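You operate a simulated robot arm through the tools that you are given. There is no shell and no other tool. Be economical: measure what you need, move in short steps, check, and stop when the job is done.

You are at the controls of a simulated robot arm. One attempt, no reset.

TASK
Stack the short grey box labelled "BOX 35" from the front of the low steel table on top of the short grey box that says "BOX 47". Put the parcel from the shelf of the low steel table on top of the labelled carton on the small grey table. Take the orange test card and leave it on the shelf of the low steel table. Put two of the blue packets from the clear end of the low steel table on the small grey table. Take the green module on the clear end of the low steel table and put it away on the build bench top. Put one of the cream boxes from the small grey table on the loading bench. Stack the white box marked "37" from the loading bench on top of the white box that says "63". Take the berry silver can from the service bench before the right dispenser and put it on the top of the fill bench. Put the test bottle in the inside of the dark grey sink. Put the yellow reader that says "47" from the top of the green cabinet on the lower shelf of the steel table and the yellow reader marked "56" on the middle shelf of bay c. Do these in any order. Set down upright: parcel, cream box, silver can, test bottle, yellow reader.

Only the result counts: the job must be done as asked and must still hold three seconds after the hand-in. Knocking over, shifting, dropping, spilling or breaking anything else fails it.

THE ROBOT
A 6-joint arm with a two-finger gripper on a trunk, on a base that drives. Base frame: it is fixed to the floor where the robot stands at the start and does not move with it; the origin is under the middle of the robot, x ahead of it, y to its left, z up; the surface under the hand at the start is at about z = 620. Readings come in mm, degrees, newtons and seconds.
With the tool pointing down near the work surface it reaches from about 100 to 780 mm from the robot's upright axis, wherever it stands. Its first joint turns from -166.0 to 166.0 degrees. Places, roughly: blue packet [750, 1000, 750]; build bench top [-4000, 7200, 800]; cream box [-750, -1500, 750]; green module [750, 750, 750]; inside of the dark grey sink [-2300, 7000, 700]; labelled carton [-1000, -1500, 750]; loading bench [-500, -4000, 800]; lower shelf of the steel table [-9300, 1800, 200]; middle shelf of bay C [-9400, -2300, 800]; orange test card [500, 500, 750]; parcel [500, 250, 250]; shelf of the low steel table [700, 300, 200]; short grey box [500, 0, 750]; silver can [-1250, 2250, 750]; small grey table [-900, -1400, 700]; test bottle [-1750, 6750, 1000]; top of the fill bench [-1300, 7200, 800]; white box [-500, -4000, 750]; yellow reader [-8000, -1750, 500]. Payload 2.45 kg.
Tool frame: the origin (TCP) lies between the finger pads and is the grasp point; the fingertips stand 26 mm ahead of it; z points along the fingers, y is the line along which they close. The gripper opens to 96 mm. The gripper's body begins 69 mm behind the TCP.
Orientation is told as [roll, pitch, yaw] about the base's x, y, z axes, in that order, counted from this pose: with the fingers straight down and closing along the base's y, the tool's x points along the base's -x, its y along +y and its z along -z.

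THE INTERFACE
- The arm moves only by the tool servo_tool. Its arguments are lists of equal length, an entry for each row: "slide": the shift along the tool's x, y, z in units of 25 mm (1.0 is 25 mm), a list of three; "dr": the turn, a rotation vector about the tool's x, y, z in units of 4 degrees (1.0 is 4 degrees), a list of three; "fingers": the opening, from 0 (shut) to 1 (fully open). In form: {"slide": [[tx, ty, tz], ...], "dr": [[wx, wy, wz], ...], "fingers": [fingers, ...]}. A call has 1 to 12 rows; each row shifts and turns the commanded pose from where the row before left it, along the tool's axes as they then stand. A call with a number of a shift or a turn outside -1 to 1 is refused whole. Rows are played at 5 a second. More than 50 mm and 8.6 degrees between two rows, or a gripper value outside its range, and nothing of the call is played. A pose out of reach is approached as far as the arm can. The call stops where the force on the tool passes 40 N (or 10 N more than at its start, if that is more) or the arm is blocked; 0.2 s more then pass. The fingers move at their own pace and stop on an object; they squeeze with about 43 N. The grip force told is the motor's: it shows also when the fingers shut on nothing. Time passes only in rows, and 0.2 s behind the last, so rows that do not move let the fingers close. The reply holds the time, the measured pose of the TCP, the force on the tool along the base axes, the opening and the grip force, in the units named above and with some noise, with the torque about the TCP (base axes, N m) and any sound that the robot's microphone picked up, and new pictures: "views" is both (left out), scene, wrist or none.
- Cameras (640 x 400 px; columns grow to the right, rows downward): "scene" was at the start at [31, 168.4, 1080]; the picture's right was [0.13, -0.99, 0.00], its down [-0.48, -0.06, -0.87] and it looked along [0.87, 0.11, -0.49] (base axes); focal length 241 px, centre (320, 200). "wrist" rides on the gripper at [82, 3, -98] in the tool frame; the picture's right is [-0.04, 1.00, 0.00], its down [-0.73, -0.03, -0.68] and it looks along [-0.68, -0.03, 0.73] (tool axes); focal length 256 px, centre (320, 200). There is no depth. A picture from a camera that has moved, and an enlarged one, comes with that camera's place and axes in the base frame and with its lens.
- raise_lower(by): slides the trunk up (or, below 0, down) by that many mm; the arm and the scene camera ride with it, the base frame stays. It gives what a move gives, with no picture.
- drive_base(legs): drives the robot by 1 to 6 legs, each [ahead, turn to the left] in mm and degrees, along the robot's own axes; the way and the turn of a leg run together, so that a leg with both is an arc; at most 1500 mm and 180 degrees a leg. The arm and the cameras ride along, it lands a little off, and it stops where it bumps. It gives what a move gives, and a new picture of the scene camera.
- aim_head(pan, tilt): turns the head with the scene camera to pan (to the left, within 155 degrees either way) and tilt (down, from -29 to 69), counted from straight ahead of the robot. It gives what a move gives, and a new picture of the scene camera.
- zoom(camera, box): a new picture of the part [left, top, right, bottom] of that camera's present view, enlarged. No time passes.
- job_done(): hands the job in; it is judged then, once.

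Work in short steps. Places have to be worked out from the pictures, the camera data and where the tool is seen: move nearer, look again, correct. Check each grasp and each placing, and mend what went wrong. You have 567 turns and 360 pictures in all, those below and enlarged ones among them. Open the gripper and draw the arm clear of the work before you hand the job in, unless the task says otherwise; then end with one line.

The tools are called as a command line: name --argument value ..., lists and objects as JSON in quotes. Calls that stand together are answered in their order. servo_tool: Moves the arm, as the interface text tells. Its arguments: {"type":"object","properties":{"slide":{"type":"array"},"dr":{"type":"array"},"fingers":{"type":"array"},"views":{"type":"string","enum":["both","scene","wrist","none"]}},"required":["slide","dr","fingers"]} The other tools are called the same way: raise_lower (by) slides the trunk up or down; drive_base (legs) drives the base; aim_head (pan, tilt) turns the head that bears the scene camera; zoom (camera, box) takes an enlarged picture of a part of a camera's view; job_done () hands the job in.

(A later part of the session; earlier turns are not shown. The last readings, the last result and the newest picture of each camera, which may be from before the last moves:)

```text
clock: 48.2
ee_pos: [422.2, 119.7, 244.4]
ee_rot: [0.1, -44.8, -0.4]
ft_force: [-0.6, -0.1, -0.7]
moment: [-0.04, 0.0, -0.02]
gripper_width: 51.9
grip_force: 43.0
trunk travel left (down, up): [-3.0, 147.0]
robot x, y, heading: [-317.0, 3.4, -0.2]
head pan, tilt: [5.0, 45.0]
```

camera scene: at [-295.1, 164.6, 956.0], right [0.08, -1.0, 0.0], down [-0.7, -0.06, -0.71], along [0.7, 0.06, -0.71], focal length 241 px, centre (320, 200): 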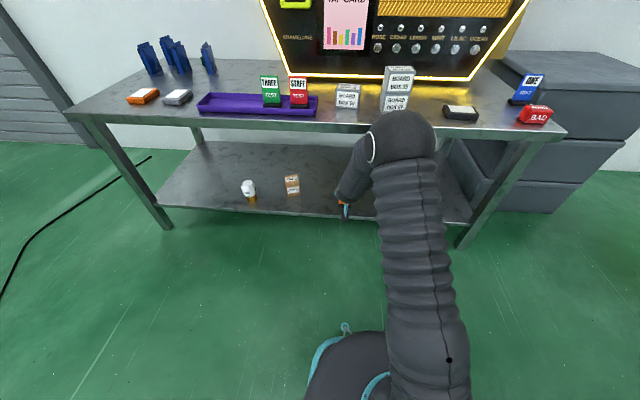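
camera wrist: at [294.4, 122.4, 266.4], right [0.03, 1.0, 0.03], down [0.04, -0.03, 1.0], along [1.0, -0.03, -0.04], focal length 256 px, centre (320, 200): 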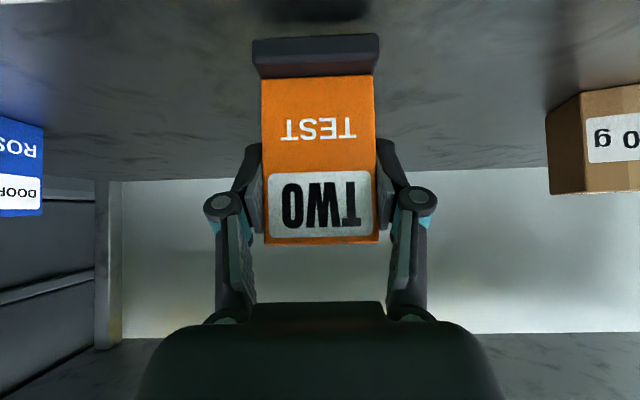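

servo_tool --slide '[[0.06, 0, 0.06], [0.06, 0, 0.06], [0.06, 0, 0.06], [0.06, 0, 0.06], [0.06, 0, 0.06], [0.06, 0, 0.06], [0.06, 0, 0.06]]' --dr '[[0, 0, 0], [0, 0, 0], [0, 0, 0], [0, 0, 0], [0, 0, 0], [0, 0, 0], [0, 0, 0]]' --fingers '[0, 0, 0, 0, 0, 0, 0]' --views "wrist"

```text
clock: 49.8
ee_pos: [423.6, 119.1, 231.7]
ee_rot: [0.2, -45.1, -0.5]
ft_force: [3.3, 0.3, 33.4]
moment: [-0.05, 0.06, 0.01]
gripper_width: 51.9
grip_force: 42.7
trunk travel left (down, up): [-3.0, 147.0]
robot x, y, heading: [-318.3, -1.9, -0.3]
head pan, tilt: [5.0, 45.0]
camera wrist: at [294.9, 122.9, 241.2], right [0.03, 1.0, 0.03], down [0.04, -0.03, 1.0], along [1.0, -0.03, -0.04], focal length 256 px, centre (320, 200)
```

wrist: 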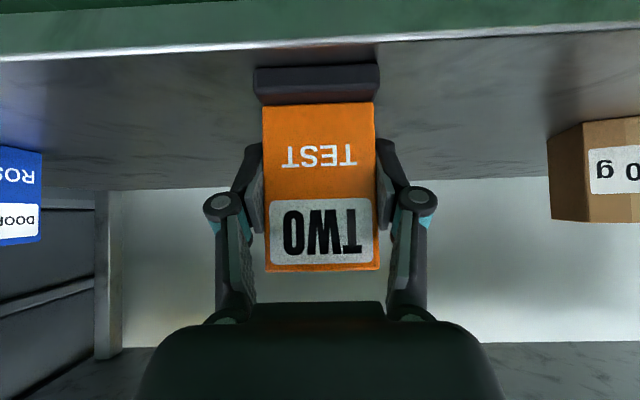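

Contact at 33 N; the card stands on the shelf (shelf ≈180). Ease off, release, and back out along the tool axis.

servo_tool --slide '[[-0.04, 0, -0.04], [0, 0, 0], [0, 0, 0], [0, 0, -1], [0, 0, -1], [0, 0, -1]]' --dr '[[0, 0, 0], [0, 0, 0], [0, 0, 0], [0, 0, 0], [0, 0, 0], [0, 0, 0]]' --fingers '[0, 0.8, 0.8, 0.8, 0.8, 0.8]' --views "wrist"

```text
clock: 51.2
ee_pos: [370.1, 120.8, 283.7]
ee_rot: [0.1, -44.9, -0.4]
ft_force: [0.5, 0.8, 0.1]
moment: [-0.03, -0.03, -0.03]
gripper_width: 77.1
grip_force: 0.0
trunk travel left (down, up): [-3.0, 147.0]
robot x, y, heading: [-318.6, -1.1, -0.5]
head pan, tilt: [5.0, 45.0]
camera wrist: at [240.6, 124.4, 293.9], right [0.03, 1.0, 0.03], down [0.04, -0.03, 1.0], along [1.0, -0.03, -0.04], focal length 256 px, centre (320, 200)
```

wrist: 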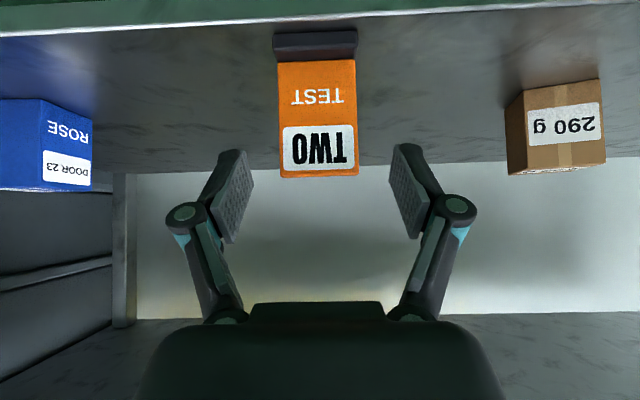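

The card stands on the shelf. Next the parcel ("290 g", ~62×43×87 mm at about (512,358), yaw ≈10°). I retract the arm from the shelf and tilt the tool a bit flatter.

servo_tool --slide '[[0.9, 0, -0.9], [0.9, 0, -0.9], [0.9, 0, -0.9], [0.9, 0, -0.9], [0.9, 0, -0.9], [0.9, 0, -0.9], [0.9, 0, -0.9], [0, 0, 0], [0, 0, 0], [0, 0, 0]]' --dr '[[0, 0, 0], [0, 0, 0], [0, 0, 0], [0, 0, 0], [0, 0, 0], [0, 0, 0], [0, 0, 0], [0, -0.85, 0], [0, -0.85, 0], [0, -0.85, 0]]' --fingers '[1, 1, 1, 1, 1, 1, 1, 1, 1, 1]' --views "none"

drive_base --legs '[[0, 90], [358, 0], [0, -90]]'

```text
clock: 53.4
ee_pos: [187.4, 154.4, 333.8]
ee_rot: [-0.8, -54.9, 0.3]
ft_force: [0.1, -0.6, 0.2]
moment: [0.03, 0.01, -0.02]
gripper_width: 95.9
grip_force: 0.1
out of reach, approached as far as the arm can: row 5, 6, 7, 8, 9, 10
trunk travel left (down, up): [-3.0, 147.0]
robot x, y, heading: [-316.6, 0.1, -0.1]
head pan, tilt: [5.0, 45.0]
```

```text
clock: 63.4
ee_pos: [190.8, 506.4, 333.1]
ee_rot: [-0.8, -54.9, -0.6]
ft_force: [-0.4, -0.8, 0.3]
moment: [-0.01, -0.01, -0.01]
gripper_width: 96.1
grip_force: 0.1
trunk travel left (down, up): [-3.0, 147.0]
robot x, y, heading: [-314.8, 359.7, -1.2]
head pan, tilt: [5.0, 45.0]
camera scene: at [-290.5, 522.8, 956.0], right [0.07, -1.0, 0.0], down [-0.71, -0.05, -0.71], along [0.71, 0.05, -0.71], focal length 241 px, centre (320, 200)
```

scene: 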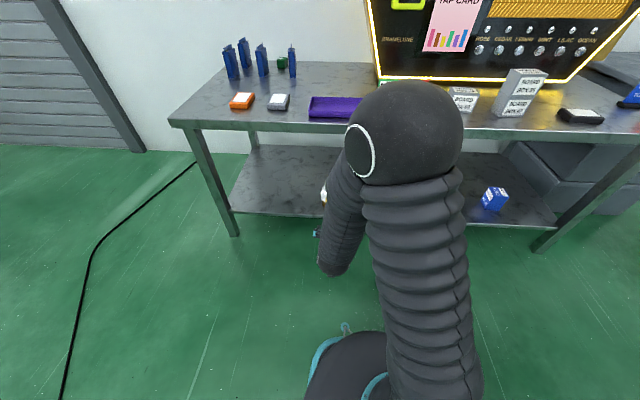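

Drive 150 mm closer, then shift the hand right in front of the parcel with yaw 10° and look.

drive_base --legs '[[130, 0]]'

servo_tool --slide '[[0, -1, 0], [0, -1, 0], [0, -1, 0], [0, -1, 0], [0, -1, 0], [0, -1, 0], [0, 0, 0], [0, 0, 0], [0, 0, 0]]' --dr '[[0, 0, 0], [0, 0, 0], [0, 0, 0], [0, 0, 0], [0, 0, 0], [0, 0, 0], [-0.68, 0, -0.48], [-0.68, 0, -0.48], [-0.68, 0, -0.48]]' --fingers '[1, 1, 1, 1, 1, 1, 1, 1, 1]' --views "both"

```text
clock: 64.7
ee_pos: [322.4, 504.1, 334.0]
ee_rot: [-0.8, -54.9, -0.6]
ft_force: [0.6, -0.2, 0.2]
moment: [-0.02, -0.02, 0.02]
gripper_width: 96.1
grip_force: 0.1
trunk travel left (down, up): [-3.0, 147.0]
robot x, y, heading: [-182.1, 355.0, -1.2]
head pan, tilt: [5.0, 45.0]
camera scene: at [-160.4, 520.5, 956.0], right [0.07, -1.0, 0.0], down [-0.71, -0.05, -0.71], along [0.71, 0.05, -0.71], focal length 241 px, centre (320, 200)
```

scene: 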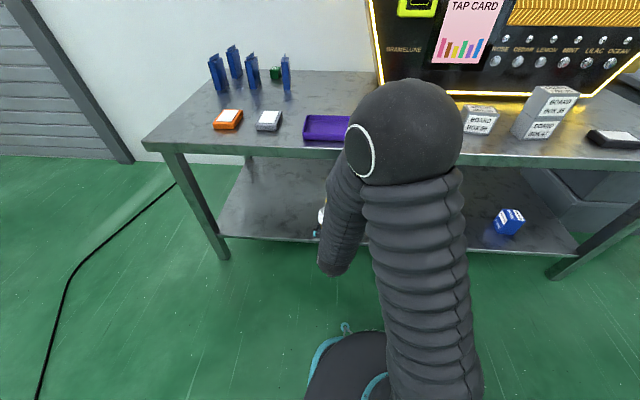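

```text
clock: 66.7
ee_pos: [349.9, 444.8, 372.0]
ee_rot: [-2.4, -54.4, 6.0]
ft_force: [0.3, -0.1, 0.2]
moment: [-0.01, -0.02, -0.02]
gripper_width: 95.8
grip_force: 0.1
out of reach, approached as far as the arm can: row 1, 2, 3, 4, 5, 6, 7, 8, 9
trunk travel left (down, up): [-3.0, 147.0]
robot x, y, heading: [-186.8, 354.8, -1.0]
head pan, tilt: [5.0, 45.0]
camera scene: at [-160.4, 520.4, 956.0], right [0.07, -1.0, 0.0], down [-0.71, -0.05, -0.71], along [0.71, 0.05, -0.71], focal length 241 px, centre (320, 200)
camera wrist: at [222.0, 438.4, 361.5], right [-0.05, 1.0, 0.01], down [-0.13, -0.01, 0.99], along [0.99, 0.05, 0.13], focal length 256 px, centre (320, 200)
```

scene: 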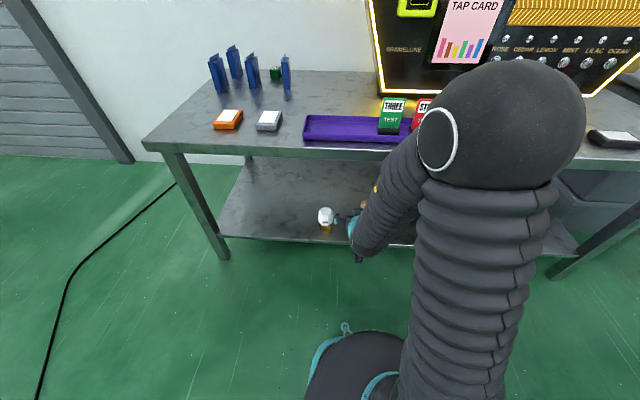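
wrist: 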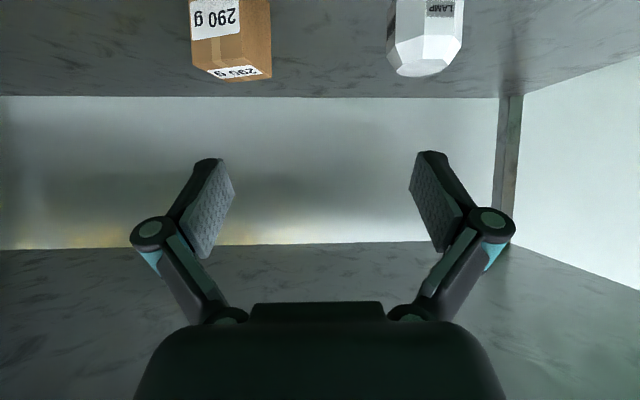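

The arm is near its inner reach limit. I move forward/down/right toward the parcel, where reach is better.

servo_tool --slide '[[0.3, -0.6, 1], [0.3, -0.6, 1], [0.7, -0.8, 0.7], [0.7, -0.8, 0.7], [0.7, -0.8, 0.7]]' --dr '[[0, 0, 0], [0, 0, 0], [0, 0, 0], [0, 0, 0], [0, 0, 0]]' --fingers '[1, 1, 1, 1, 1]' --views "both"

```text
clock: 67.9
ee_pos: [401.6, 456.3, 299.2]
ee_rot: [-5.7, -53.8, 8.7]
ft_force: [-0.6, 0.6, -0.3]
moment: [-0.03, -0.03, 0.04]
gripper_width: 95.8
grip_force: 0.0
out of reach, approached as far as the arm can: row 1, 2, 3, 4, 5
trunk travel left (down, up): [-3.0, 147.0]
robot x, y, heading: [-186.5, 355.1, -0.9]
head pan, tilt: [5.0, 45.0]
camera scene: at [-160.4, 520.4, 956.0], right [0.07, -1.0, 0.0], down [-0.71, -0.05, -0.71], along [0.71, 0.05, -0.71], focal length 241 px, centre (320, 200)
camera wrist: at [273.5, 450.4, 288.6], right [-0.05, 1.0, -0.03], down [-0.12, 0.02, 0.99], along [0.99, 0.05, 0.12], focal length 256 px, centre (320, 200)
```

scene: 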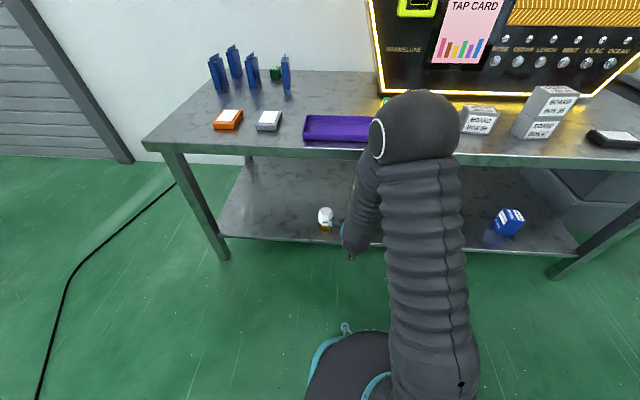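
wrist: 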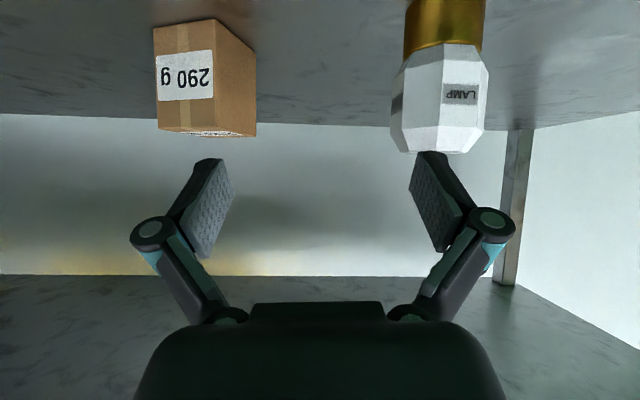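

The hand's natural lateral offset is about +115 mm left of the robot axis, so I should stand at y≈243. Back out (the lamp is close) and re-station.

servo_tool --slide '[[0.7, 0, -1], [0.7, 0, -1], [0.7, 0, -1]]' --dr '[[0, 0, 0], [0, 0, 0], [0, 0, 0]]' --fingers '[1, 1, 1]' --views "none"

drive_base --legs '[[-80, 0], [0, 90], [-115, 0], [0, -90]]'

```text
clock: 68.7
ee_pos: [349.0, 450.2, 340.4]
ee_rot: [-5.0, -54.0, 9.0]
ft_force: [-1.3, 0.4, -0.3]
moment: [-0.01, 0.0, 0.04]
gripper_width: 95.9
grip_force: 0.0
out of reach, approached as far as the arm can: row 1, 2, 3
trunk travel left (down, up): [-3.0, 147.0]
robot x, y, heading: [-186.6, 358.1, -1.1]
head pan, tilt: [5.0, 45.0]
```

```text
clock: 78.2
ee_pos: [270.8, 319.1, 339.7]
ee_rot: [-5.1, -54.0, 7.1]
ft_force: [-0.1, -0.1, -0.1]
moment: [0.02, 0.0, -0.01]
gripper_width: 96.0
grip_force: 0.0
trunk travel left (down, up): [-3.0, 147.0]
robot x, y, heading: [-267.7, 244.0, -3.0]
head pan, tilt: [5.0, 45.0]
camera scene: at [-237.3, 406.3, 956.0], right [0.04, -1.0, 0.0], down [-0.71, -0.03, -0.71], along [0.71, 0.03, -0.71], focal length 241 px, centre (320, 200)
```

scene: 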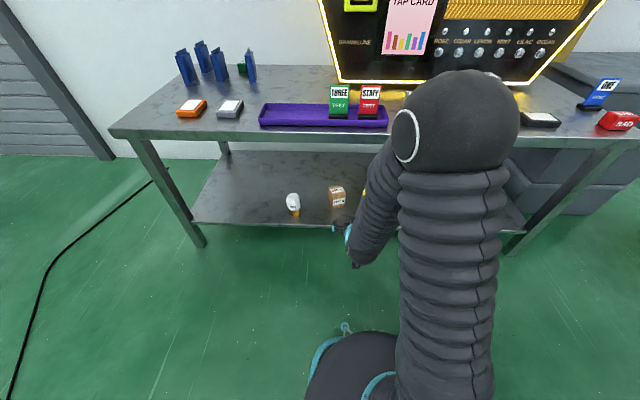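

Straighten the tool orientation (roll 0, pitch −55, yaw 10) and take a look.

servo_tool --slide '[[0, 0.6, 1], [0, 0.6, 1], [0, 0, 0]]' --dr '[[-0.92, -0.12, -0.21], [-0.92, -0.12, -0.21], [0, 0, 0]]' --fingers '[1, 1, 1]' --views "wrist"

```text
clock: 79.0
ee_pos: [302.6, 380.0, 331.7]
ee_rot: [-3.8, -54.2, 11.4]
ft_force: [0.0, 0.5, 0.5]
moment: [0.0, -0.02, 0.0]
gripper_width: 96.2
grip_force: 0.2
out of reach, approached as far as the arm can: row 1, 2
trunk travel left (down, up): [-3.0, 147.0]
robot x, y, heading: [-265.1, 241.9, -3.1]
head pan, tilt: [5.0, 45.0]
camera wrist: at [175.3, 363.2, 322.2], right [-0.12, 0.99, -0.01], down [-0.12, -0.01, 0.99], along [0.98, 0.12, 0.12], focal length 256 px, centre (320, 200)
```

wrist: 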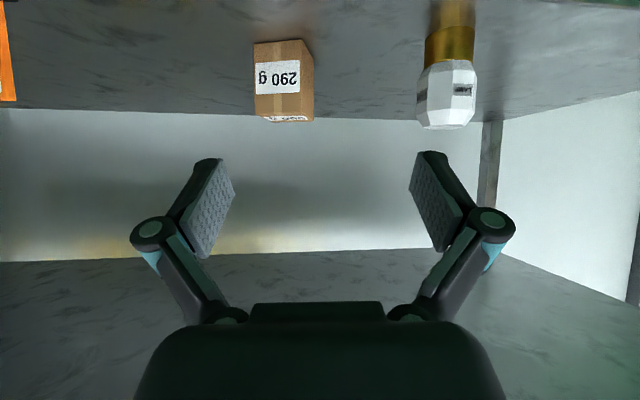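

Still inner-limit effects; parcel remains at about (512,355). I go further forward and right and see whether the pose settles.

servo_tool --slide '[[-0.3, -0.5, 1], [-0.3, -0.5, 1], [0, -0.5, 1], [0, 0, 0]]' --dr '[[0, 0, 0], [0, 0, 0], [-0.5, 0, 0], [0, 0, 0]]' --fingers '[1, 1, 1, 1]' --views "wrist"

```text
clock: 80.0
ee_pos: [363.2, 421.4, 327.7]
ee_rot: [-1.0, -54.6, 11.0]
ft_force: [-0.7, 0.1, -0.7]
moment: [-0.02, -0.01, 0.01]
gripper_width: 96.1
grip_force: 0.0
out of reach, approached as far as the arm can: row 1, 2, 3
trunk travel left (down, up): [-3.0, 147.0]
robot x, y, heading: [-268.5, 245.8, -2.8]
head pan, tilt: [5.0, 45.0]
camera wrist: at [237.0, 401.6, 317.3], right [-0.15, 0.99, 0.02], down [-0.12, -0.04, 0.99], along [0.98, 0.15, 0.13], focal length 256 px, centre (320, 200)
```

wrist: 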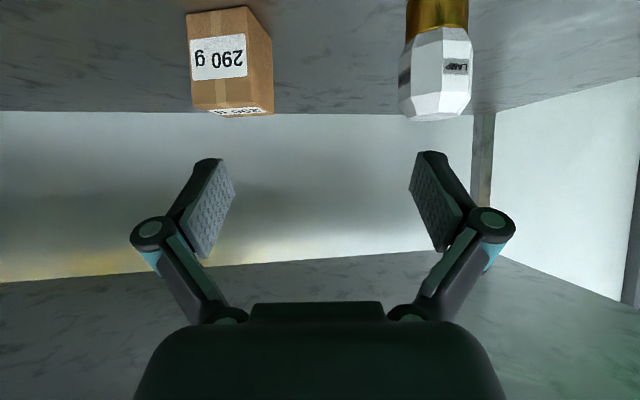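

The wrist-flex limit dominates; pitch −45 with more extension works, best from about (-195,105) for yaw 10. I ease the pitch, back out, and re-station.

servo_tool --slide '[[0.3, 0, -1], [0.3, 0, -1], [0.3, 0, -1], [0, 0, 0]]' --dr '[[0, 0.6, 0], [0, 0.6, 0], [0, 0.6, 0], [0, 0.6, 0]]' --fingers '[1, 1, 1, 1]' --views "none"

drive_base --legs '[[0, 93], [-140, 0], [0, -90]]'

```text
clock: 81.0
ee_pos: [291.6, 414.4, 361.6]
ee_rot: [1.5, -45.4, 10.5]
ft_force: [0.1, -0.2, 0.9]
moment: [0.03, 0.01, 0.01]
gripper_width: 96.1
grip_force: 0.0
out of reach, approached as far as the arm can: row 1
trunk travel left (down, up): [-3.0, 147.0]
robot x, y, heading: [-266.9, 242.6, -3.0]
head pan, tilt: [5.0, 45.0]
```

```text
clock: 90.0
ee_pos: [280.8, 296.7, 361.1]
ee_rot: [1.4, -45.3, 12.9]
ft_force: [0.0, 0.0, 0.7]
moment: [0.02, -0.03, 0.02]
gripper_width: 96.0
grip_force: 0.1
trunk travel left (down, up): [-3.0, 147.0]
robot x, y, heading: [-272.7, 107.6, -0.5]
head pan, tilt: [5.0, 45.0]
camera scene: at [-247.5, 267.9, 956.0], right [0.08, -1.0, 0.0], down [-0.71, -0.05, -0.71], along [0.7, 0.05, -0.71], focal length 241 px, centre (320, 200)
```

scene: 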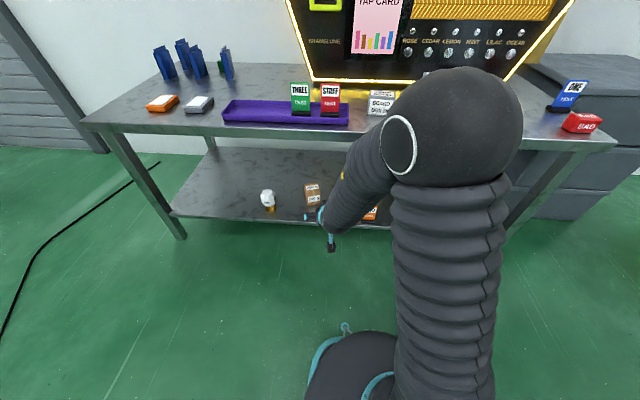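

Now approach to a pre-grasp pose ~85 mm in front of the parcel.

servo_tool --slide '[[-0.26, 0.11, 0.91], [-0.26, 0.11, 0.91], [-0.26, 0.11, 0.91], [-0.26, 0.11, 0.91], [-0.26, 0.11, 0.91], [-0.26, 0.11, 0.91], [-0.26, 0.11, 0.91]]' --dr '[[0.88, 0, 0.53], [0, 0, 0], [0, 0, 0], [0, 0, 0], [0, 0, 0], [0, 0, 0], [0, 0, 0]]' --fingers '[1, 1, 1, 1, 1, 1, 1]' --views "both"

```text
clock: 91.7
ee_pos: [419.4, 342.8, 281.2]
ee_rot: [0.1, -45.3, 9.8]
ft_force: [0.0, 0.1, 1.1]
moment: [-0.02, -0.02, -0.01]
gripper_width: 96.0
grip_force: 0.1
trunk travel left (down, up): [-3.0, 147.0]
robot x, y, heading: [-274.3, 104.6, -0.6]
head pan, tilt: [5.0, 45.0]
camera scene: at [-247.5, 267.9, 956.0], right [0.08, -1.0, 0.0], down [-0.71, -0.05, -0.71], along [0.7, 0.05, -0.71], focal length 241 px, centre (320, 200)
camera wrist: at [293.4, 323.9, 290.8], right [-0.14, 0.99, 0.03], down [0.04, -0.02, 1.0], along [0.99, 0.15, -0.03], focal length 256 px, centre (320, 200)
```

scene: 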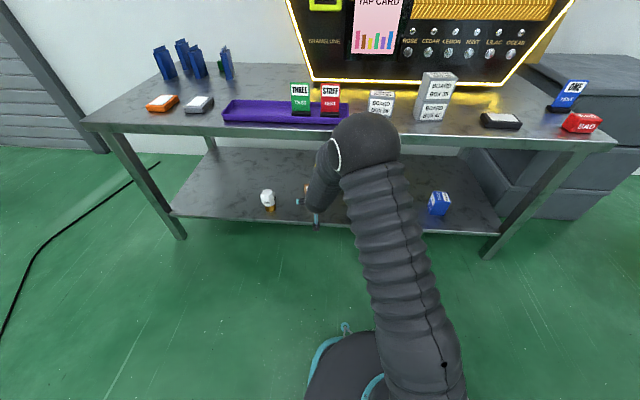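
wrist: 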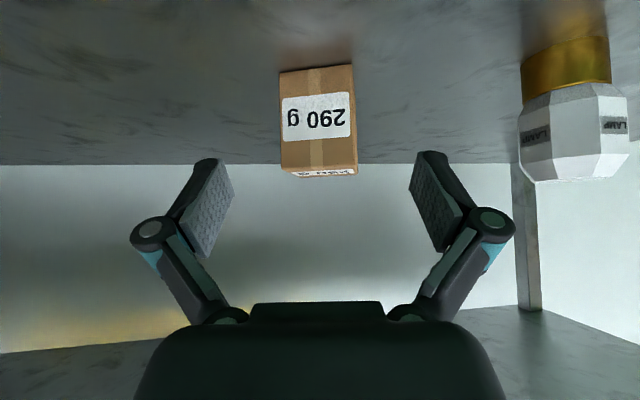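

Perfectly centred and reachable. Advance to the grasp point (497,356,235) and close.

servo_tool --slide '[[-0.24, 0, 0.87], [-0.24, 0, 0.87], [-0.24, 0, 0.87], [-0.24, 0, 0.87], [0, 0, 0], [0, 0, 0], [0, 0, 0]]' --dr '[[0, 0, 0], [0, 0, 0], [0, 0, 0], [0, 0, 0], [0, 0, 0], [0, 0, 0], [0, 0, 0]]' --fingers '[1, 1, 1, 1, 0, 0, 0]' --views "both"

```text
clock: 93.2
ee_pos: [499.1, 357.0, 238.4]
ee_rot: [0.0, -45.2, 9.8]
ft_force: [3.9, 1.8, 4.5]
moment: [-0.22, -0.09, 0.09]
gripper_width: 60.9
grip_force: 42.6
trunk travel left (down, up): [-3.0, 147.0]
robot x, y, heading: [-269.7, 103.3, -0.5]
head pan, tilt: [5.0, 45.0]
camera scene: at [-247.6, 267.9, 956.0], right [0.08, -1.0, 0.0], down [-0.7, -0.05, -0.71], along [0.71, 0.05, -0.71], focal length 241 px, centre (320, 200)
camera wrist: at [371.8, 338.0, 246.7], right [-0.14, 0.99, 0.03], down [0.04, -0.02, 1.0], along [0.99, 0.15, -0.03], focal length 256 px, centre (320, 200)
```

scene: 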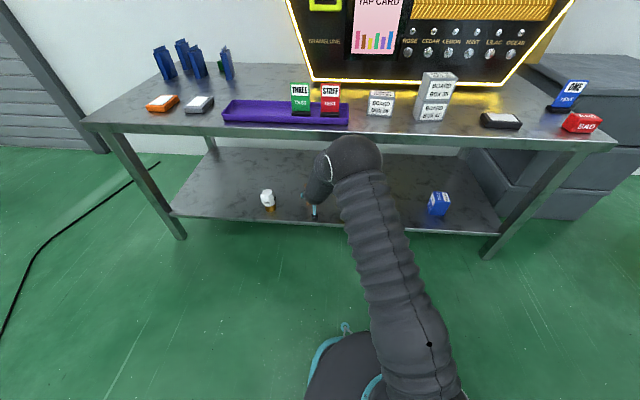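
wrist: 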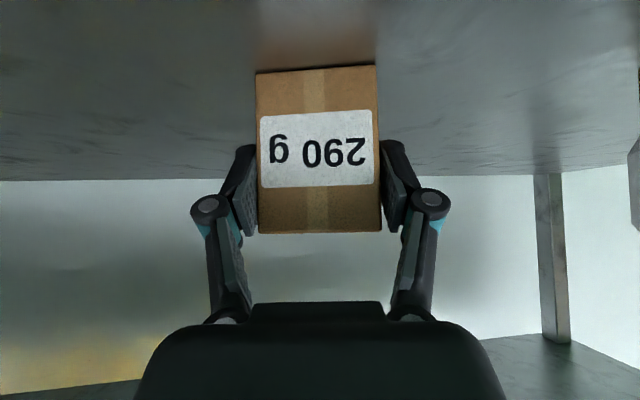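

Gripped. Lift 30 mm, then back the whole robot straight out.

servo_tool --slide '[[-0.5, 0, -0.5], [-0.5, 0, -0.5]]' --dr '[[0, 0, 0], [0, 0, 0]]' --fingers '[0, 0]' --views "wrist"

drive_base --legs '[[-350, 0]]'

raise_lower --by 140

aim_head --pan -110 --tilt 25

```text
clock: 93.8
ee_pos: [497.3, 356.1, 270.5]
ee_rot: [0.2, -45.1, 9.8]
ft_force: [-0.7, 1.3, -3.8]
moment: [0.01, 0.04, -0.02]
gripper_width: 60.9
grip_force: 43.2
trunk travel left (down, up): [-3.0, 147.0]
robot x, y, heading: [-271.4, 102.4, -0.6]
head pan, tilt: [5.0, 45.0]
camera wrist: at [370.6, 338.1, 280.7], right [-0.14, 0.99, 0.03], down [0.04, -0.02, 1.0], along [0.99, 0.15, -0.04], focal length 256 px, centre (320, 200)
```

wrist: 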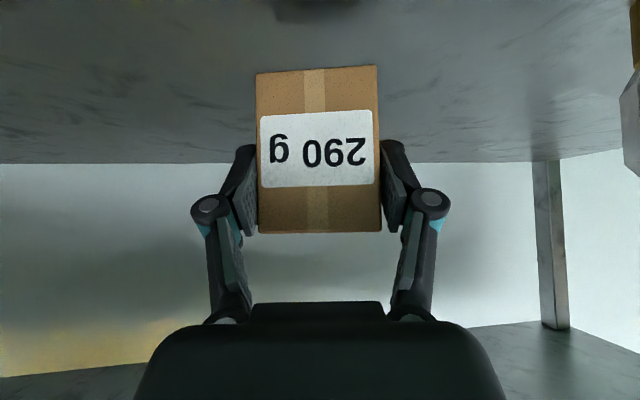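

```text
clock: 96.1
ee_pos: [153.8, 365.6, 271.5]
ee_rot: [0.1, -45.2, 10.3]
ft_force: [-0.4, -0.5, -3.0]
moment: [-0.03, 0.02, 0.01]
gripper_width: 60.6
grip_force: 42.9
trunk travel left (down, up): [-3.0, 147.0]
robot x, y, heading: [-617.6, 105.7, -0.0]
head pan, tilt: [5.0, 45.0]
camera scene: at [-590.0, 270.3, 956.0], right [0.09, -1.0, 0.0], down [-0.7, -0.06, -0.71], along [0.7, 0.06, -0.71], focal length 241 px, centre (320, 200)
```

scene: 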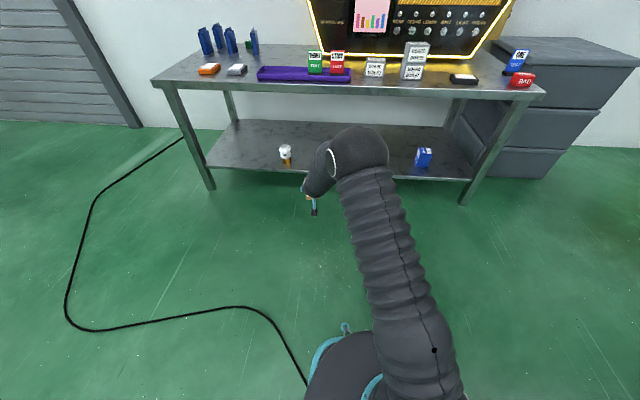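

```text
clock: 97.8
ee_pos: [153.2, 366.2, 411.3]
ee_rot: [0.2, -45.1, 10.3]
ft_force: [0.1, 1.1, -3.6]
moment: [-0.03, 0.09, -0.02]
gripper_width: 60.1
grip_force: 43.1
trunk travel left (down, up): [-143.0, 7.0]
robot x, y, heading: [-613.3, 109.9, -0.0]
head pan, tilt: [5.0, 45.0]
```

```text
clock: 99.7
ee_pos: [154.5, 365.9, 412.0]
ee_rot: [0.0, -45.2, 10.3]
ft_force: [0.6, -0.3, -3.0]
moment: [-0.03, 0.05, -0.04]
gripper_width: 60.0
grip_force: 43.1
trunk travel left (down, up): [-143.0, 7.0]
robot x, y, heading: [-609.5, 102.8, -0.0]
head pan, tilt: [-110.0, 25.0]
camera scene: at [-702.6, 176.9, 1126.6], right [-0.94, 0.34, 0.0], down [0.14, 0.4, -0.91], along [-0.31, -0.85, -0.42], focal length 241 px, centre (320, 200)
```

scene: 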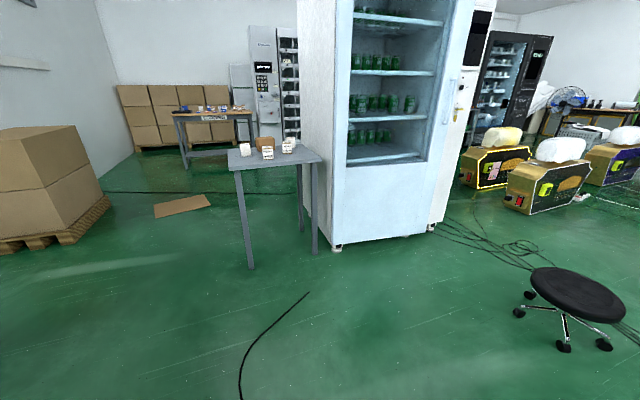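

The small grey table spans about x −1220…−680, y −1780…−1260. I fold the arm up and in, then drive toward its front.

servo_tool --slide '[[-0.5, 0, -1], [-0.5, 0, -1], [-0.5, 0, -1], [-0.5, 0, -1], [-0.5, 0, -1], [-0.5, 0, -1], [-0.5, 0, -1], [-0.5, 0, -1], [-0.5, 0, -1], [-0.5, 0, -1], [-0.5, 0, -1], [-0.5, 0, -1]]' --dr '[[0, 0, 0], [0, 0, 0], [0, 0, 0], [0, 0, 0], [0, 0, 0], [0, 0, 0], [0, 0, 0], [0, 0, 0], [0, 0, 0], [0, 0, 0], [0, 0, 0], [0, 0, 0]]' --fingers '[0, 0, 0, 0, 0, 0, 0, 0, 0, 0, 0, 0]' --views "none"

servo_tool --slide '[[0, 0, -1], [0, 0, -1], [0, 0, -1], [0.5, 0, -1], [0.5, 0, -1], [0.5, 0, -1]]' --dr '[[0, 0, 0], [0, 0, 0], [0, 0, 0], [0, 0, 0], [0, 0, 0], [0, 0, 0]]' --fingers '[0, 0, 0, 0, 0, 0]' --views "none"

aim_head --pan 10 --tilt 30

drive_base --legs '[[0, -116], [600, 0]]'

```text
clock: 102.3
ee_pos: [49.1, 346.2, 728.2]
ee_rot: [0.1, -45.1, 10.4]
ft_force: [0.0, 0.8, -3.3]
moment: [-0.03, 0.09, -0.02]
gripper_width: 59.7
grip_force: 43.0
trunk travel left (down, up): [-143.0, 7.0]
robot x, y, heading: [-611.6, 102.9, -0.1]
head pan, tilt: [-110.0, 25.0]
```

```text
clock: 103.7
ee_pos: [-80.4, 321.5, 806.2]
ee_rot: [0.0, -45.2, 10.3]
ft_force: [0.8, 0.3, -2.4]
moment: [-0.03, 0.07, 0.0]
gripper_width: 59.7
grip_force: 42.7
trunk travel left (down, up): [-143.0, 7.0]
robot x, y, heading: [-611.0, 109.3, 0.0]
head pan, tilt: [-110.0, 25.0]
```

```text
clock: 105.7
ee_pos: [-80.3, 322.3, 806.3]
ee_rot: [0.1, -45.2, 10.3]
ft_force: [0.1, -0.6, -3.6]
moment: [0.0, 0.08, -0.01]
gripper_width: 59.6
grip_force: 42.7
trunk travel left (down, up): [-143.0, 7.0]
robot x, y, heading: [-609.2, 111.1, -0.1]
head pan, tilt: [10.0, 30.0]
camera scene: at [-582.0, 278.8, 1118.6], right [0.17, -0.99, 0.0], down [-0.49, -0.09, -0.87], along [0.85, 0.15, -0.5], focal length 241 px, centre (320, 200)
```

scene: 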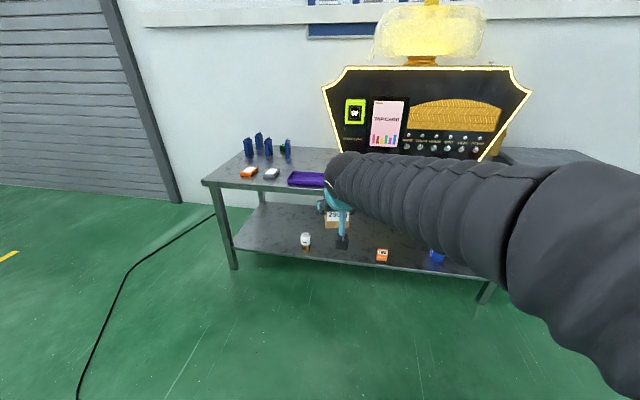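

```text
clock: 114.0
ee_pos: [-929.2, -996.5, 806.8]
ee_rot: [0.2, -45.3, -106.3]
ft_force: [0.8, 0.3, -3.3]
moment: [0.1, -0.02, -0.02]
gripper_width: 59.5
grip_force: 42.5
trunk travel left (down, up): [-143.0, 7.0]
robot x, y, heading: [-883.6, -424.8, -117.0]
head pan, tilt: [10.0, 30.0]
camera scene: at [-741.0, -529.2, 1118.6], right [-0.96, 0.29, 0.0], down [0.14, 0.48, -0.87], along [-0.25, -0.83, -0.5], focal length 241 px, centre (320, 200)
```

scene: 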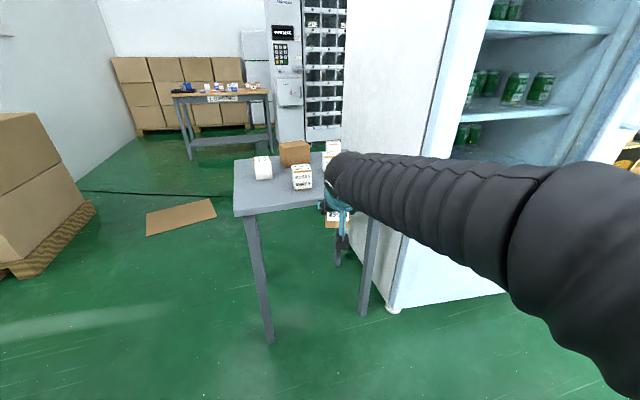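

I raise the parcel higher, then close in squarely on the table front.

servo_tool --slide '[[-1, 0, -1], [-1, 0, -1], [-1, 0, -1], [-1, 0, -1], [0.5, 0, -0.5], [0.5, 0, -0.5], [0.5, 0, -0.5], [0.5, 0, -0.5]]' --dr '[[0, 0, 0], [0, 0, 0], [0, 0, 0], [0, 0, 0], [0, 0, 0], [0, 0, 0], [0, 0, 0], [0, 0, 0]]' --fingers '[0, 0, 0, 0, 0, 0, 0, 0]' --views "none"

drive_base --legs '[[0, 8.6], [440, 0], [0, 18.4]]'

servo_tool --slide '[[0, 0, 0]]' --dr '[[0, 0, 0]]' --fingers '[0]' --views "wrist"

```text
clock: 115.8
ee_pos: [-909.0, -927.1, 949.6]
ee_rot: [0.1, -45.3, -106.3]
ft_force: [-0.2, 0.0, -3.1]
moment: [0.05, -0.02, -0.01]
gripper_width: 59.7
grip_force: 43.0
trunk travel left (down, up): [-143.0, 7.0]
robot x, y, heading: [-882.2, -424.1, -116.6]
head pan, tilt: [10.0, 30.0]
```

```text
clock: 120.0
ee_pos: [-821.2, -1299.6, 947.7]
ee_rot: [0.1, -45.2, -79.9]
ft_force: [0.5, 0.0, -3.2]
moment: [0.05, 0.03, -0.01]
gripper_width: 59.4
grip_force: 43.3
trunk travel left (down, up): [-143.0, 7.0]
robot x, y, heading: [-1019.4, -835.0, -90.2]
head pan, tilt: [10.0, 30.0]
camera scene: at [-846.2, -868.2, 1118.6], right [-0.99, -0.17, 0.0], down [-0.08, 0.49, -0.87], along [0.15, -0.85, -0.5], focal length 241 px, centre (320, 200)
```

scene: 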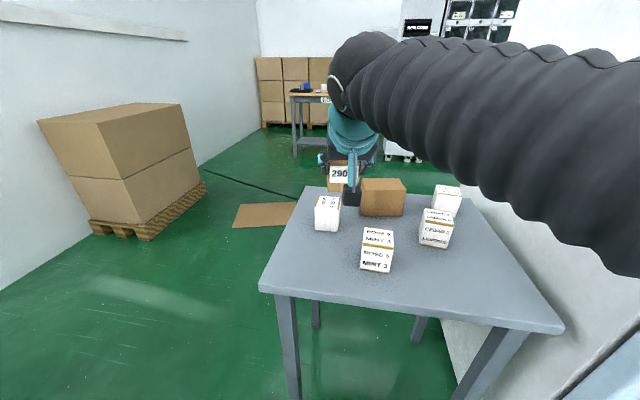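

```text
clock: 120.4
ee_pos: [-820.5, -1299.6, 947.1]
ee_rot: [0.1, -45.2, -79.9]
ft_force: [0.0, 0.8, -2.6]
moment: [0.05, 0.03, -0.03]
gripper_width: 59.5
grip_force: 43.0
trunk travel left (down, up): [-143.0, 7.0]
robot x, y, heading: [-1020.1, -838.6, -90.1]
head pan, tilt: [10.0, 30.0]
camera wrist: at [-840.4, -1173.7, 957.4], right [0.99, 0.15, 0.03], down [-0.02, -0.04, 1.0], along [0.15, -0.99, -0.04], focal length 256 px, centre (320, 200)
```

wrist: 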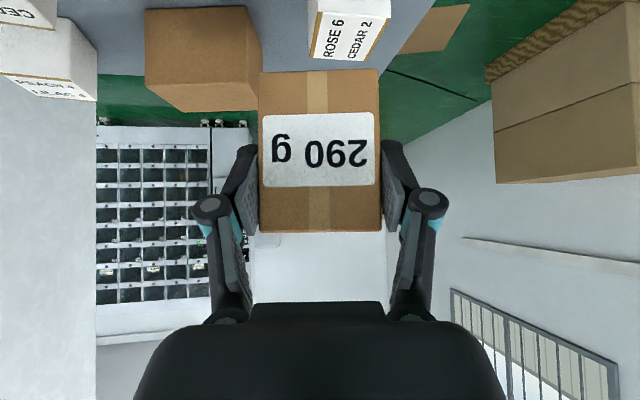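

Enlarge the table to locate carton and cream boxes.

zoom --camera "scene" --box '[250, 160, 490, 310]'

```text
2.67 times, centred on (370, 235) of scene
camera zoom: at [-846.3, -868.2, 1118.6], right [-0.99, -0.17, 0.0], down [-0.08, 0.49, -0.87], along [0.15, -0.85, -0.5], focal length 642 px, centre (187, 107)
```

zoom: 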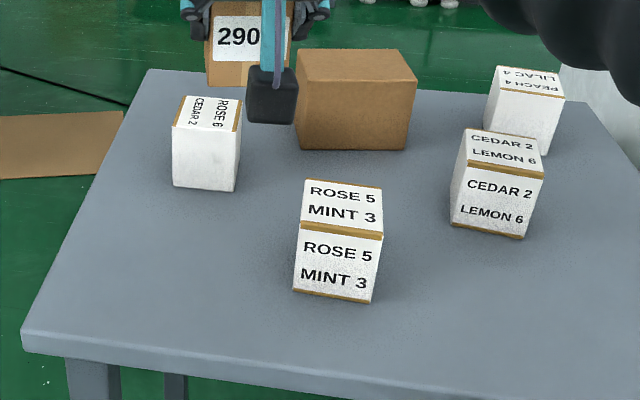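

Carton ≈ 123×80, top ≈790, centre ≈ (-923,-1555). I carry the parcel above it, stopping ~30 mm high.

servo_tool --slide '[[-0.48, -0.645, 0.9], [-0.48, -0.645, 0.9], [-0.48, -0.645, 0.9], [-0.48, -0.645, 0.9], [-0.48, -0.645, 0.9], [-0.48, -0.645, 0.9], [-0.48, -0.645, 0.9], [-0.48, -0.645, 0.9], [-0.48, -0.645, 0.9]]' --dr '[[0, 0, 0], [0, 0, 0], [0, 0, 0], [0, 0, 0], [0, 0, 0], [0, 0, 0], [0, 0, 0], [0, 0, 0], [0, 0, 0]]' --fingers '[0, 0, 0, 0, 0, 0, 0, 0, 0]' --views "both"

```text
clock: 122.4
ee_pos: [-922.7, -1539.8, 881.1]
ee_rot: [0.2, -45.4, -79.9]
ft_force: [-0.3, 0.3, -2.9]
moment: [0.1, 0.04, -0.01]
gripper_width: 59.4
grip_force: 42.9
trunk travel left (down, up): [-143.0, 7.0]
robot x, y, heading: [-1020.0, -839.3, -90.6]
head pan, tilt: [10.0, 30.0]
camera scene: at [-846.2, -868.0, 1118.6], right [-0.99, -0.17, 0.0], down [-0.08, 0.49, -0.87], along [0.15, -0.85, -0.5], focal length 241 px, centre (320, 200)
camera wrist: at [-943.1, -1415.3, 890.7], right [0.99, 0.15, 0.03], down [-0.02, -0.04, 1.0], along [0.15, -0.99, -0.03], focal length 256 px, centre (320, 200)
```

scene: 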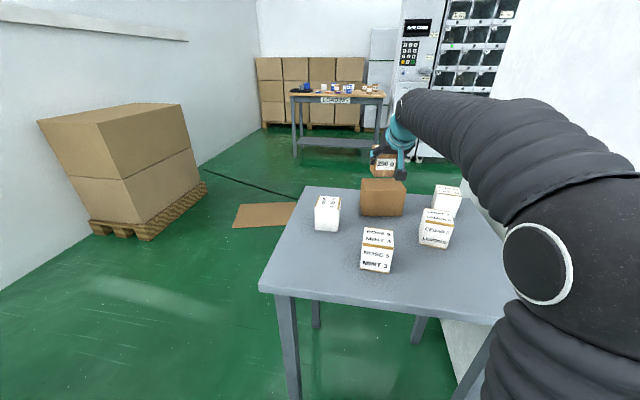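
wrist: 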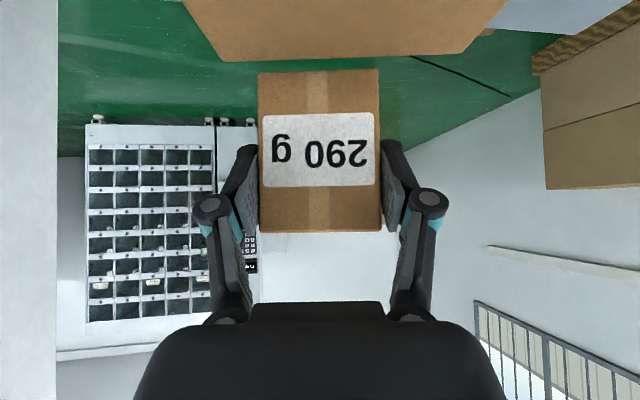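

zoom --camera "scene" --box '[310, 130, 470, 230]'

zoom --camera "wrist" --box '[160, 0, 560, 250]'

```text
4.00 times, centred on (390, 180) of scene
camera zoom: at [-846.2, -868.0, 1118.6], right [-0.99, -0.17, 0.0], down [-0.08, 0.49, -0.87], along [0.15, -0.85, -0.5], focal length 963 px, centre (40, 280)
```

zoom: 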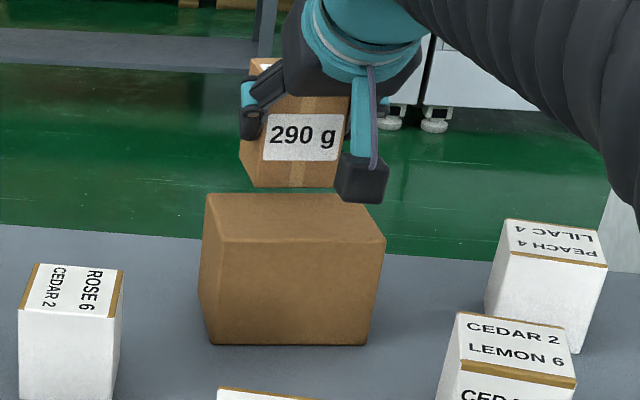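

```text
1.60 times, centred on (360, 125) of wrist
camera zoom: at [-943.1, -1415.3, 890.7], right [0.99, 0.15, 0.03], down [-0.02, -0.04, 1.0], along [0.15, -0.99, -0.03], focal length 410 px, centre (256, 320)
```

zoom: 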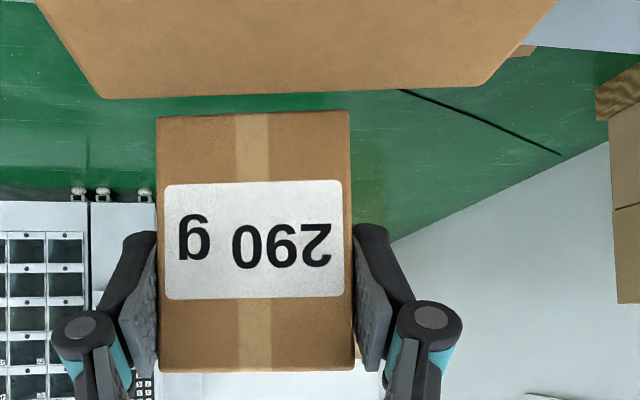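

Triangulating scene and wrist shows the table is higher (~727) and the carton top is at z≈818, centre (-916,-1496). I raise and move back accordingly.

servo_tool --slide '[[-0.71, 0, -0.71], [0.78, 0.29, -0.78], [0.78, 0.29, -0.78]]' --dr '[[0, 0, 0], [0, 0, 0], [0, 0, 0]]' --fingers '[0, 0, 0]' --views "wrist"

zoom --camera "scene" --box '[310, 130, 470, 230]'

```text
clock: 123.2
ee_pos: [-918.3, -1484.3, 905.9]
ee_rot: [0.0, -45.3, -79.9]
ft_force: [-0.2, -0.3, -3.5]
moment: [0.04, 0.0, 0.01]
gripper_width: 59.7
grip_force: 43.0
trunk travel left (down, up): [-143.0, 7.0]
robot x, y, heading: [-1016.6, -837.4, -90.4]
head pan, tilt: [10.0, 30.0]
camera wrist: at [-938.9, -1360.1, 915.5], right [0.99, 0.15, 0.03], down [-0.02, -0.04, 1.0], along [0.15, -0.99, -0.04], focal length 256 px, centre (320, 200)
```

wrist: 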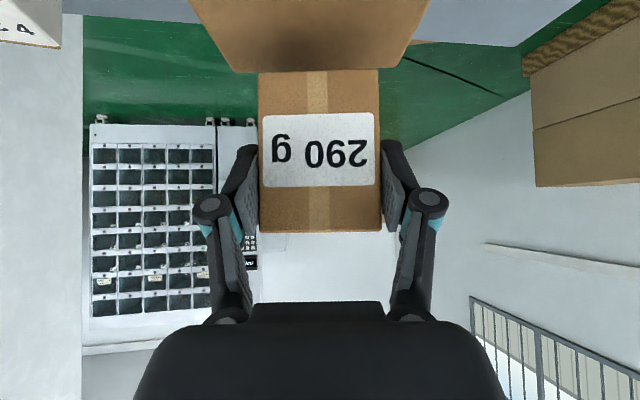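

```text
4.00 times, centred on (390, 180) of scene
camera zoom: at [-846.3, -868.7, 1118.6], right [-0.99, -0.17, 0.0], down [-0.08, 0.49, -0.87], along [0.15, -0.85, -0.5], focal length 963 px, centre (40, 280)
```

zoom: 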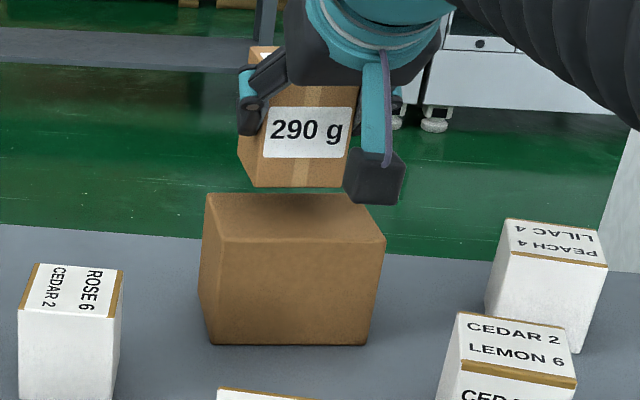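

Centred laterally, with its shadow on the carton. Lower gently to contact.

servo_tool --slide '[[0.28, 0, 0.28], [0.28, 0, 0.28], [0.06, 0, 0.06], [0.06, 0, 0.06], [0.06, 0, 0.06]]' --dr '[[0, 0, 0], [0, 0, 0], [0, 0, 0], [0, 0, 0], [0, 0, 0]]' --fingers '[0, 0, 0, 0, 0]' --views "none"

zoom --camera "scene" --box '[330, 140, 450, 215]'

```text
clock: 124.4
ee_pos: [-919.3, -1484.5, 883.4]
ee_rot: [0.1, -45.5, -79.9]
ft_force: [0.5, -0.4, 8.4]
moment: [-0.29, 0.24, 0.02]
gripper_width: 59.5
grip_force: 43.1
trunk travel left (down, up): [-143.0, 7.0]
robot x, y, heading: [-1023.3, -838.9, -90.4]
head pan, tilt: [10.0, 30.0]
```

```text
5.33 times, centred on (390, 178) of scene
camera zoom: at [-846.3, -867.8, 1118.9], right [-0.99, -0.17, 0.0], down [-0.08, 0.49, -0.87], along [0.15, -0.85, -0.5], focal length 1284 px, centre (-53, 320)
```

zoom: 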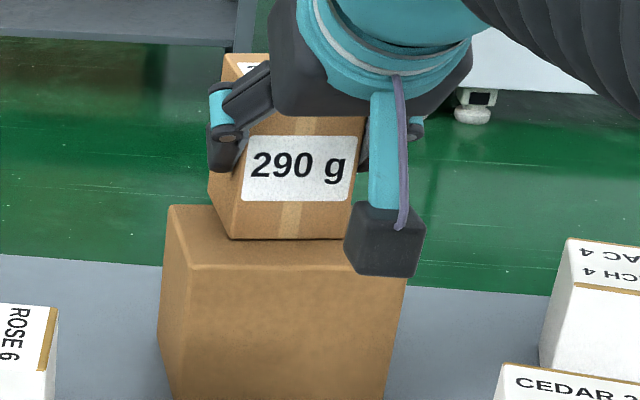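

Contact; the parcel rests in the middle of the carton. Release and retreat back-up.

servo_tool --slide '[[0, 0, 0], [0, 0, 0], [0, 0, 0], [0, 0, -1], [0, 0, -1], [0, 0, -1], [0, 0, -1], [0, 0, -1], [0, 0, -1]]' --dr '[[0, 0, 0], [0, 0, 0], [0, 0, 0], [0, 0, 0], [0, 0, 0], [0, 0, 0], [0, 0, 0], [0, 0, 0], [0, 0, 0]]' --fingers '[0.9, 0.9, 0.9, 0.9, 0.9, 0.9, 0.9, 0.9, 0.9]' --views "scene"

```text
clock: 126.4
ee_pos: [-937.3, -1379.8, 986.7]
ee_rot: [0.1, -45.1, -79.9]
ft_force: [0.5, -0.7, -1.0]
moment: [-0.01, 0.01, 0.02]
gripper_width: 86.3
grip_force: 0.2
trunk travel left (down, up): [-143.0, 7.0]
robot x, y, heading: [-1020.9, -837.3, -90.3]
head pan, tilt: [10.0, 30.0]
camera scene: at [-846.3, -868.4, 1118.6], right [-0.99, -0.17, 0.0], down [-0.08, 0.49, -0.87], along [0.15, -0.85, -0.5], focal length 241 px, centre (320, 200)
```

scene: 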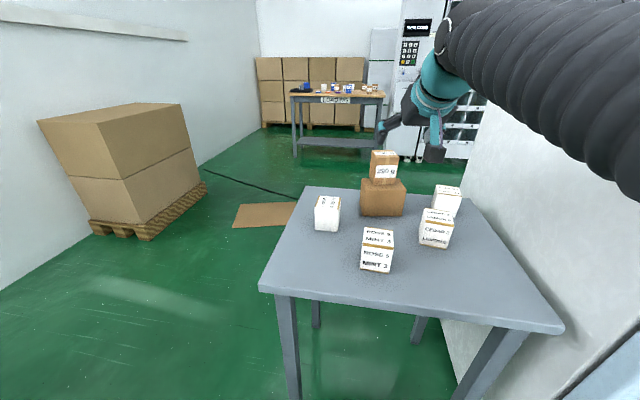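

Parcel stands on the carton. Next the front cream box ("ROSE 5 / MINT 3", centre ≈ (-898,-1287), ~63 mm cube). I bring the tool vertical.

servo_tool --slide '[[0, 0, 0], [0, 0, 0], [0, 0, 0], [0, 0, 0], [0, 0, 0], [0, 0, 0], [0, 0, 0], [0, 0, 0], [0, 0, 0], [0, 0, 0], [0, 0, 0], [0, 0, 0]]' --dr '[[0, 0.94, 0], [0, 0.94, 0], [0, 0.94, 0], [0, 0.94, 0], [0, 0.94, 0], [0, 0.94, 0], [0, 0.94, 0], [0, 0.94, 0], [0, 0.94, 0], [0, 0.94, 0], [0, 0.94, 0], [0, 0.94, 0]]' --fingers '[1, 1, 1, 1, 1, 1, 1, 1, 1, 1, 1, 1]' --views "none"

servo_tool --slide '[[0.9, 0, 0], [0.9, 0, 0], [0.9, 0, 0], [0.9, 0.5, 0], [0.9, 0.5, 0]]' --dr '[[0, 0, 0.5], [0, 0, 0.5], [0, 0, 0.5], [0, 0, 0.5], [0, 0, 0.5]]' --fingers '[1, 1, 1, 1, 1]' --views "wrist"

```text
clock: 129.0
ee_pos: [-939.8, -1376.0, 976.2]
ee_rot: [0.1, -0.2, -79.8]
ft_force: [0.0, 0.0, -0.4]
moment: [-0.03, -0.02, 0.03]
gripper_width: 96.3
grip_force: 0.0
out of reach, approached as far as the arm can: row 12
trunk travel left (down, up): [-143.0, 7.0]
robot x, y, heading: [-1023.0, -834.9, -90.4]
head pan, tilt: [10.0, 30.0]
```

```text
clock: 130.2
ee_pos: [-926.4, -1260.0, 972.5]
ee_rot: [0.1, 0.0, -90.0]
ft_force: [0.2, -0.9, -0.1]
moment: [0.04, 0.02, 0.0]
gripper_width: 96.0
grip_force: 0.1
trunk travel left (down, up): [-143.0, 7.0]
robot x, y, heading: [-1018.5, -837.1, -90.3]
head pan, tilt: [10.0, 30.0]
camera wrist: at [-924.6, -1180.3, 1070.2], right [1.0, -0.04, 0.0], down [-0.03, -0.73, 0.68], along [-0.02, -0.68, -0.73], focal length 256 px, centre (320, 200)
```

wrist: 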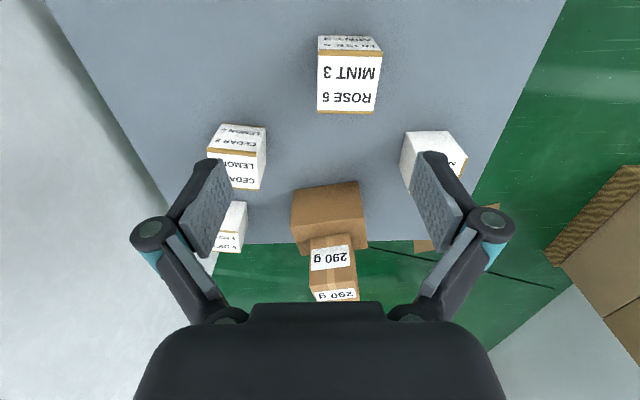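

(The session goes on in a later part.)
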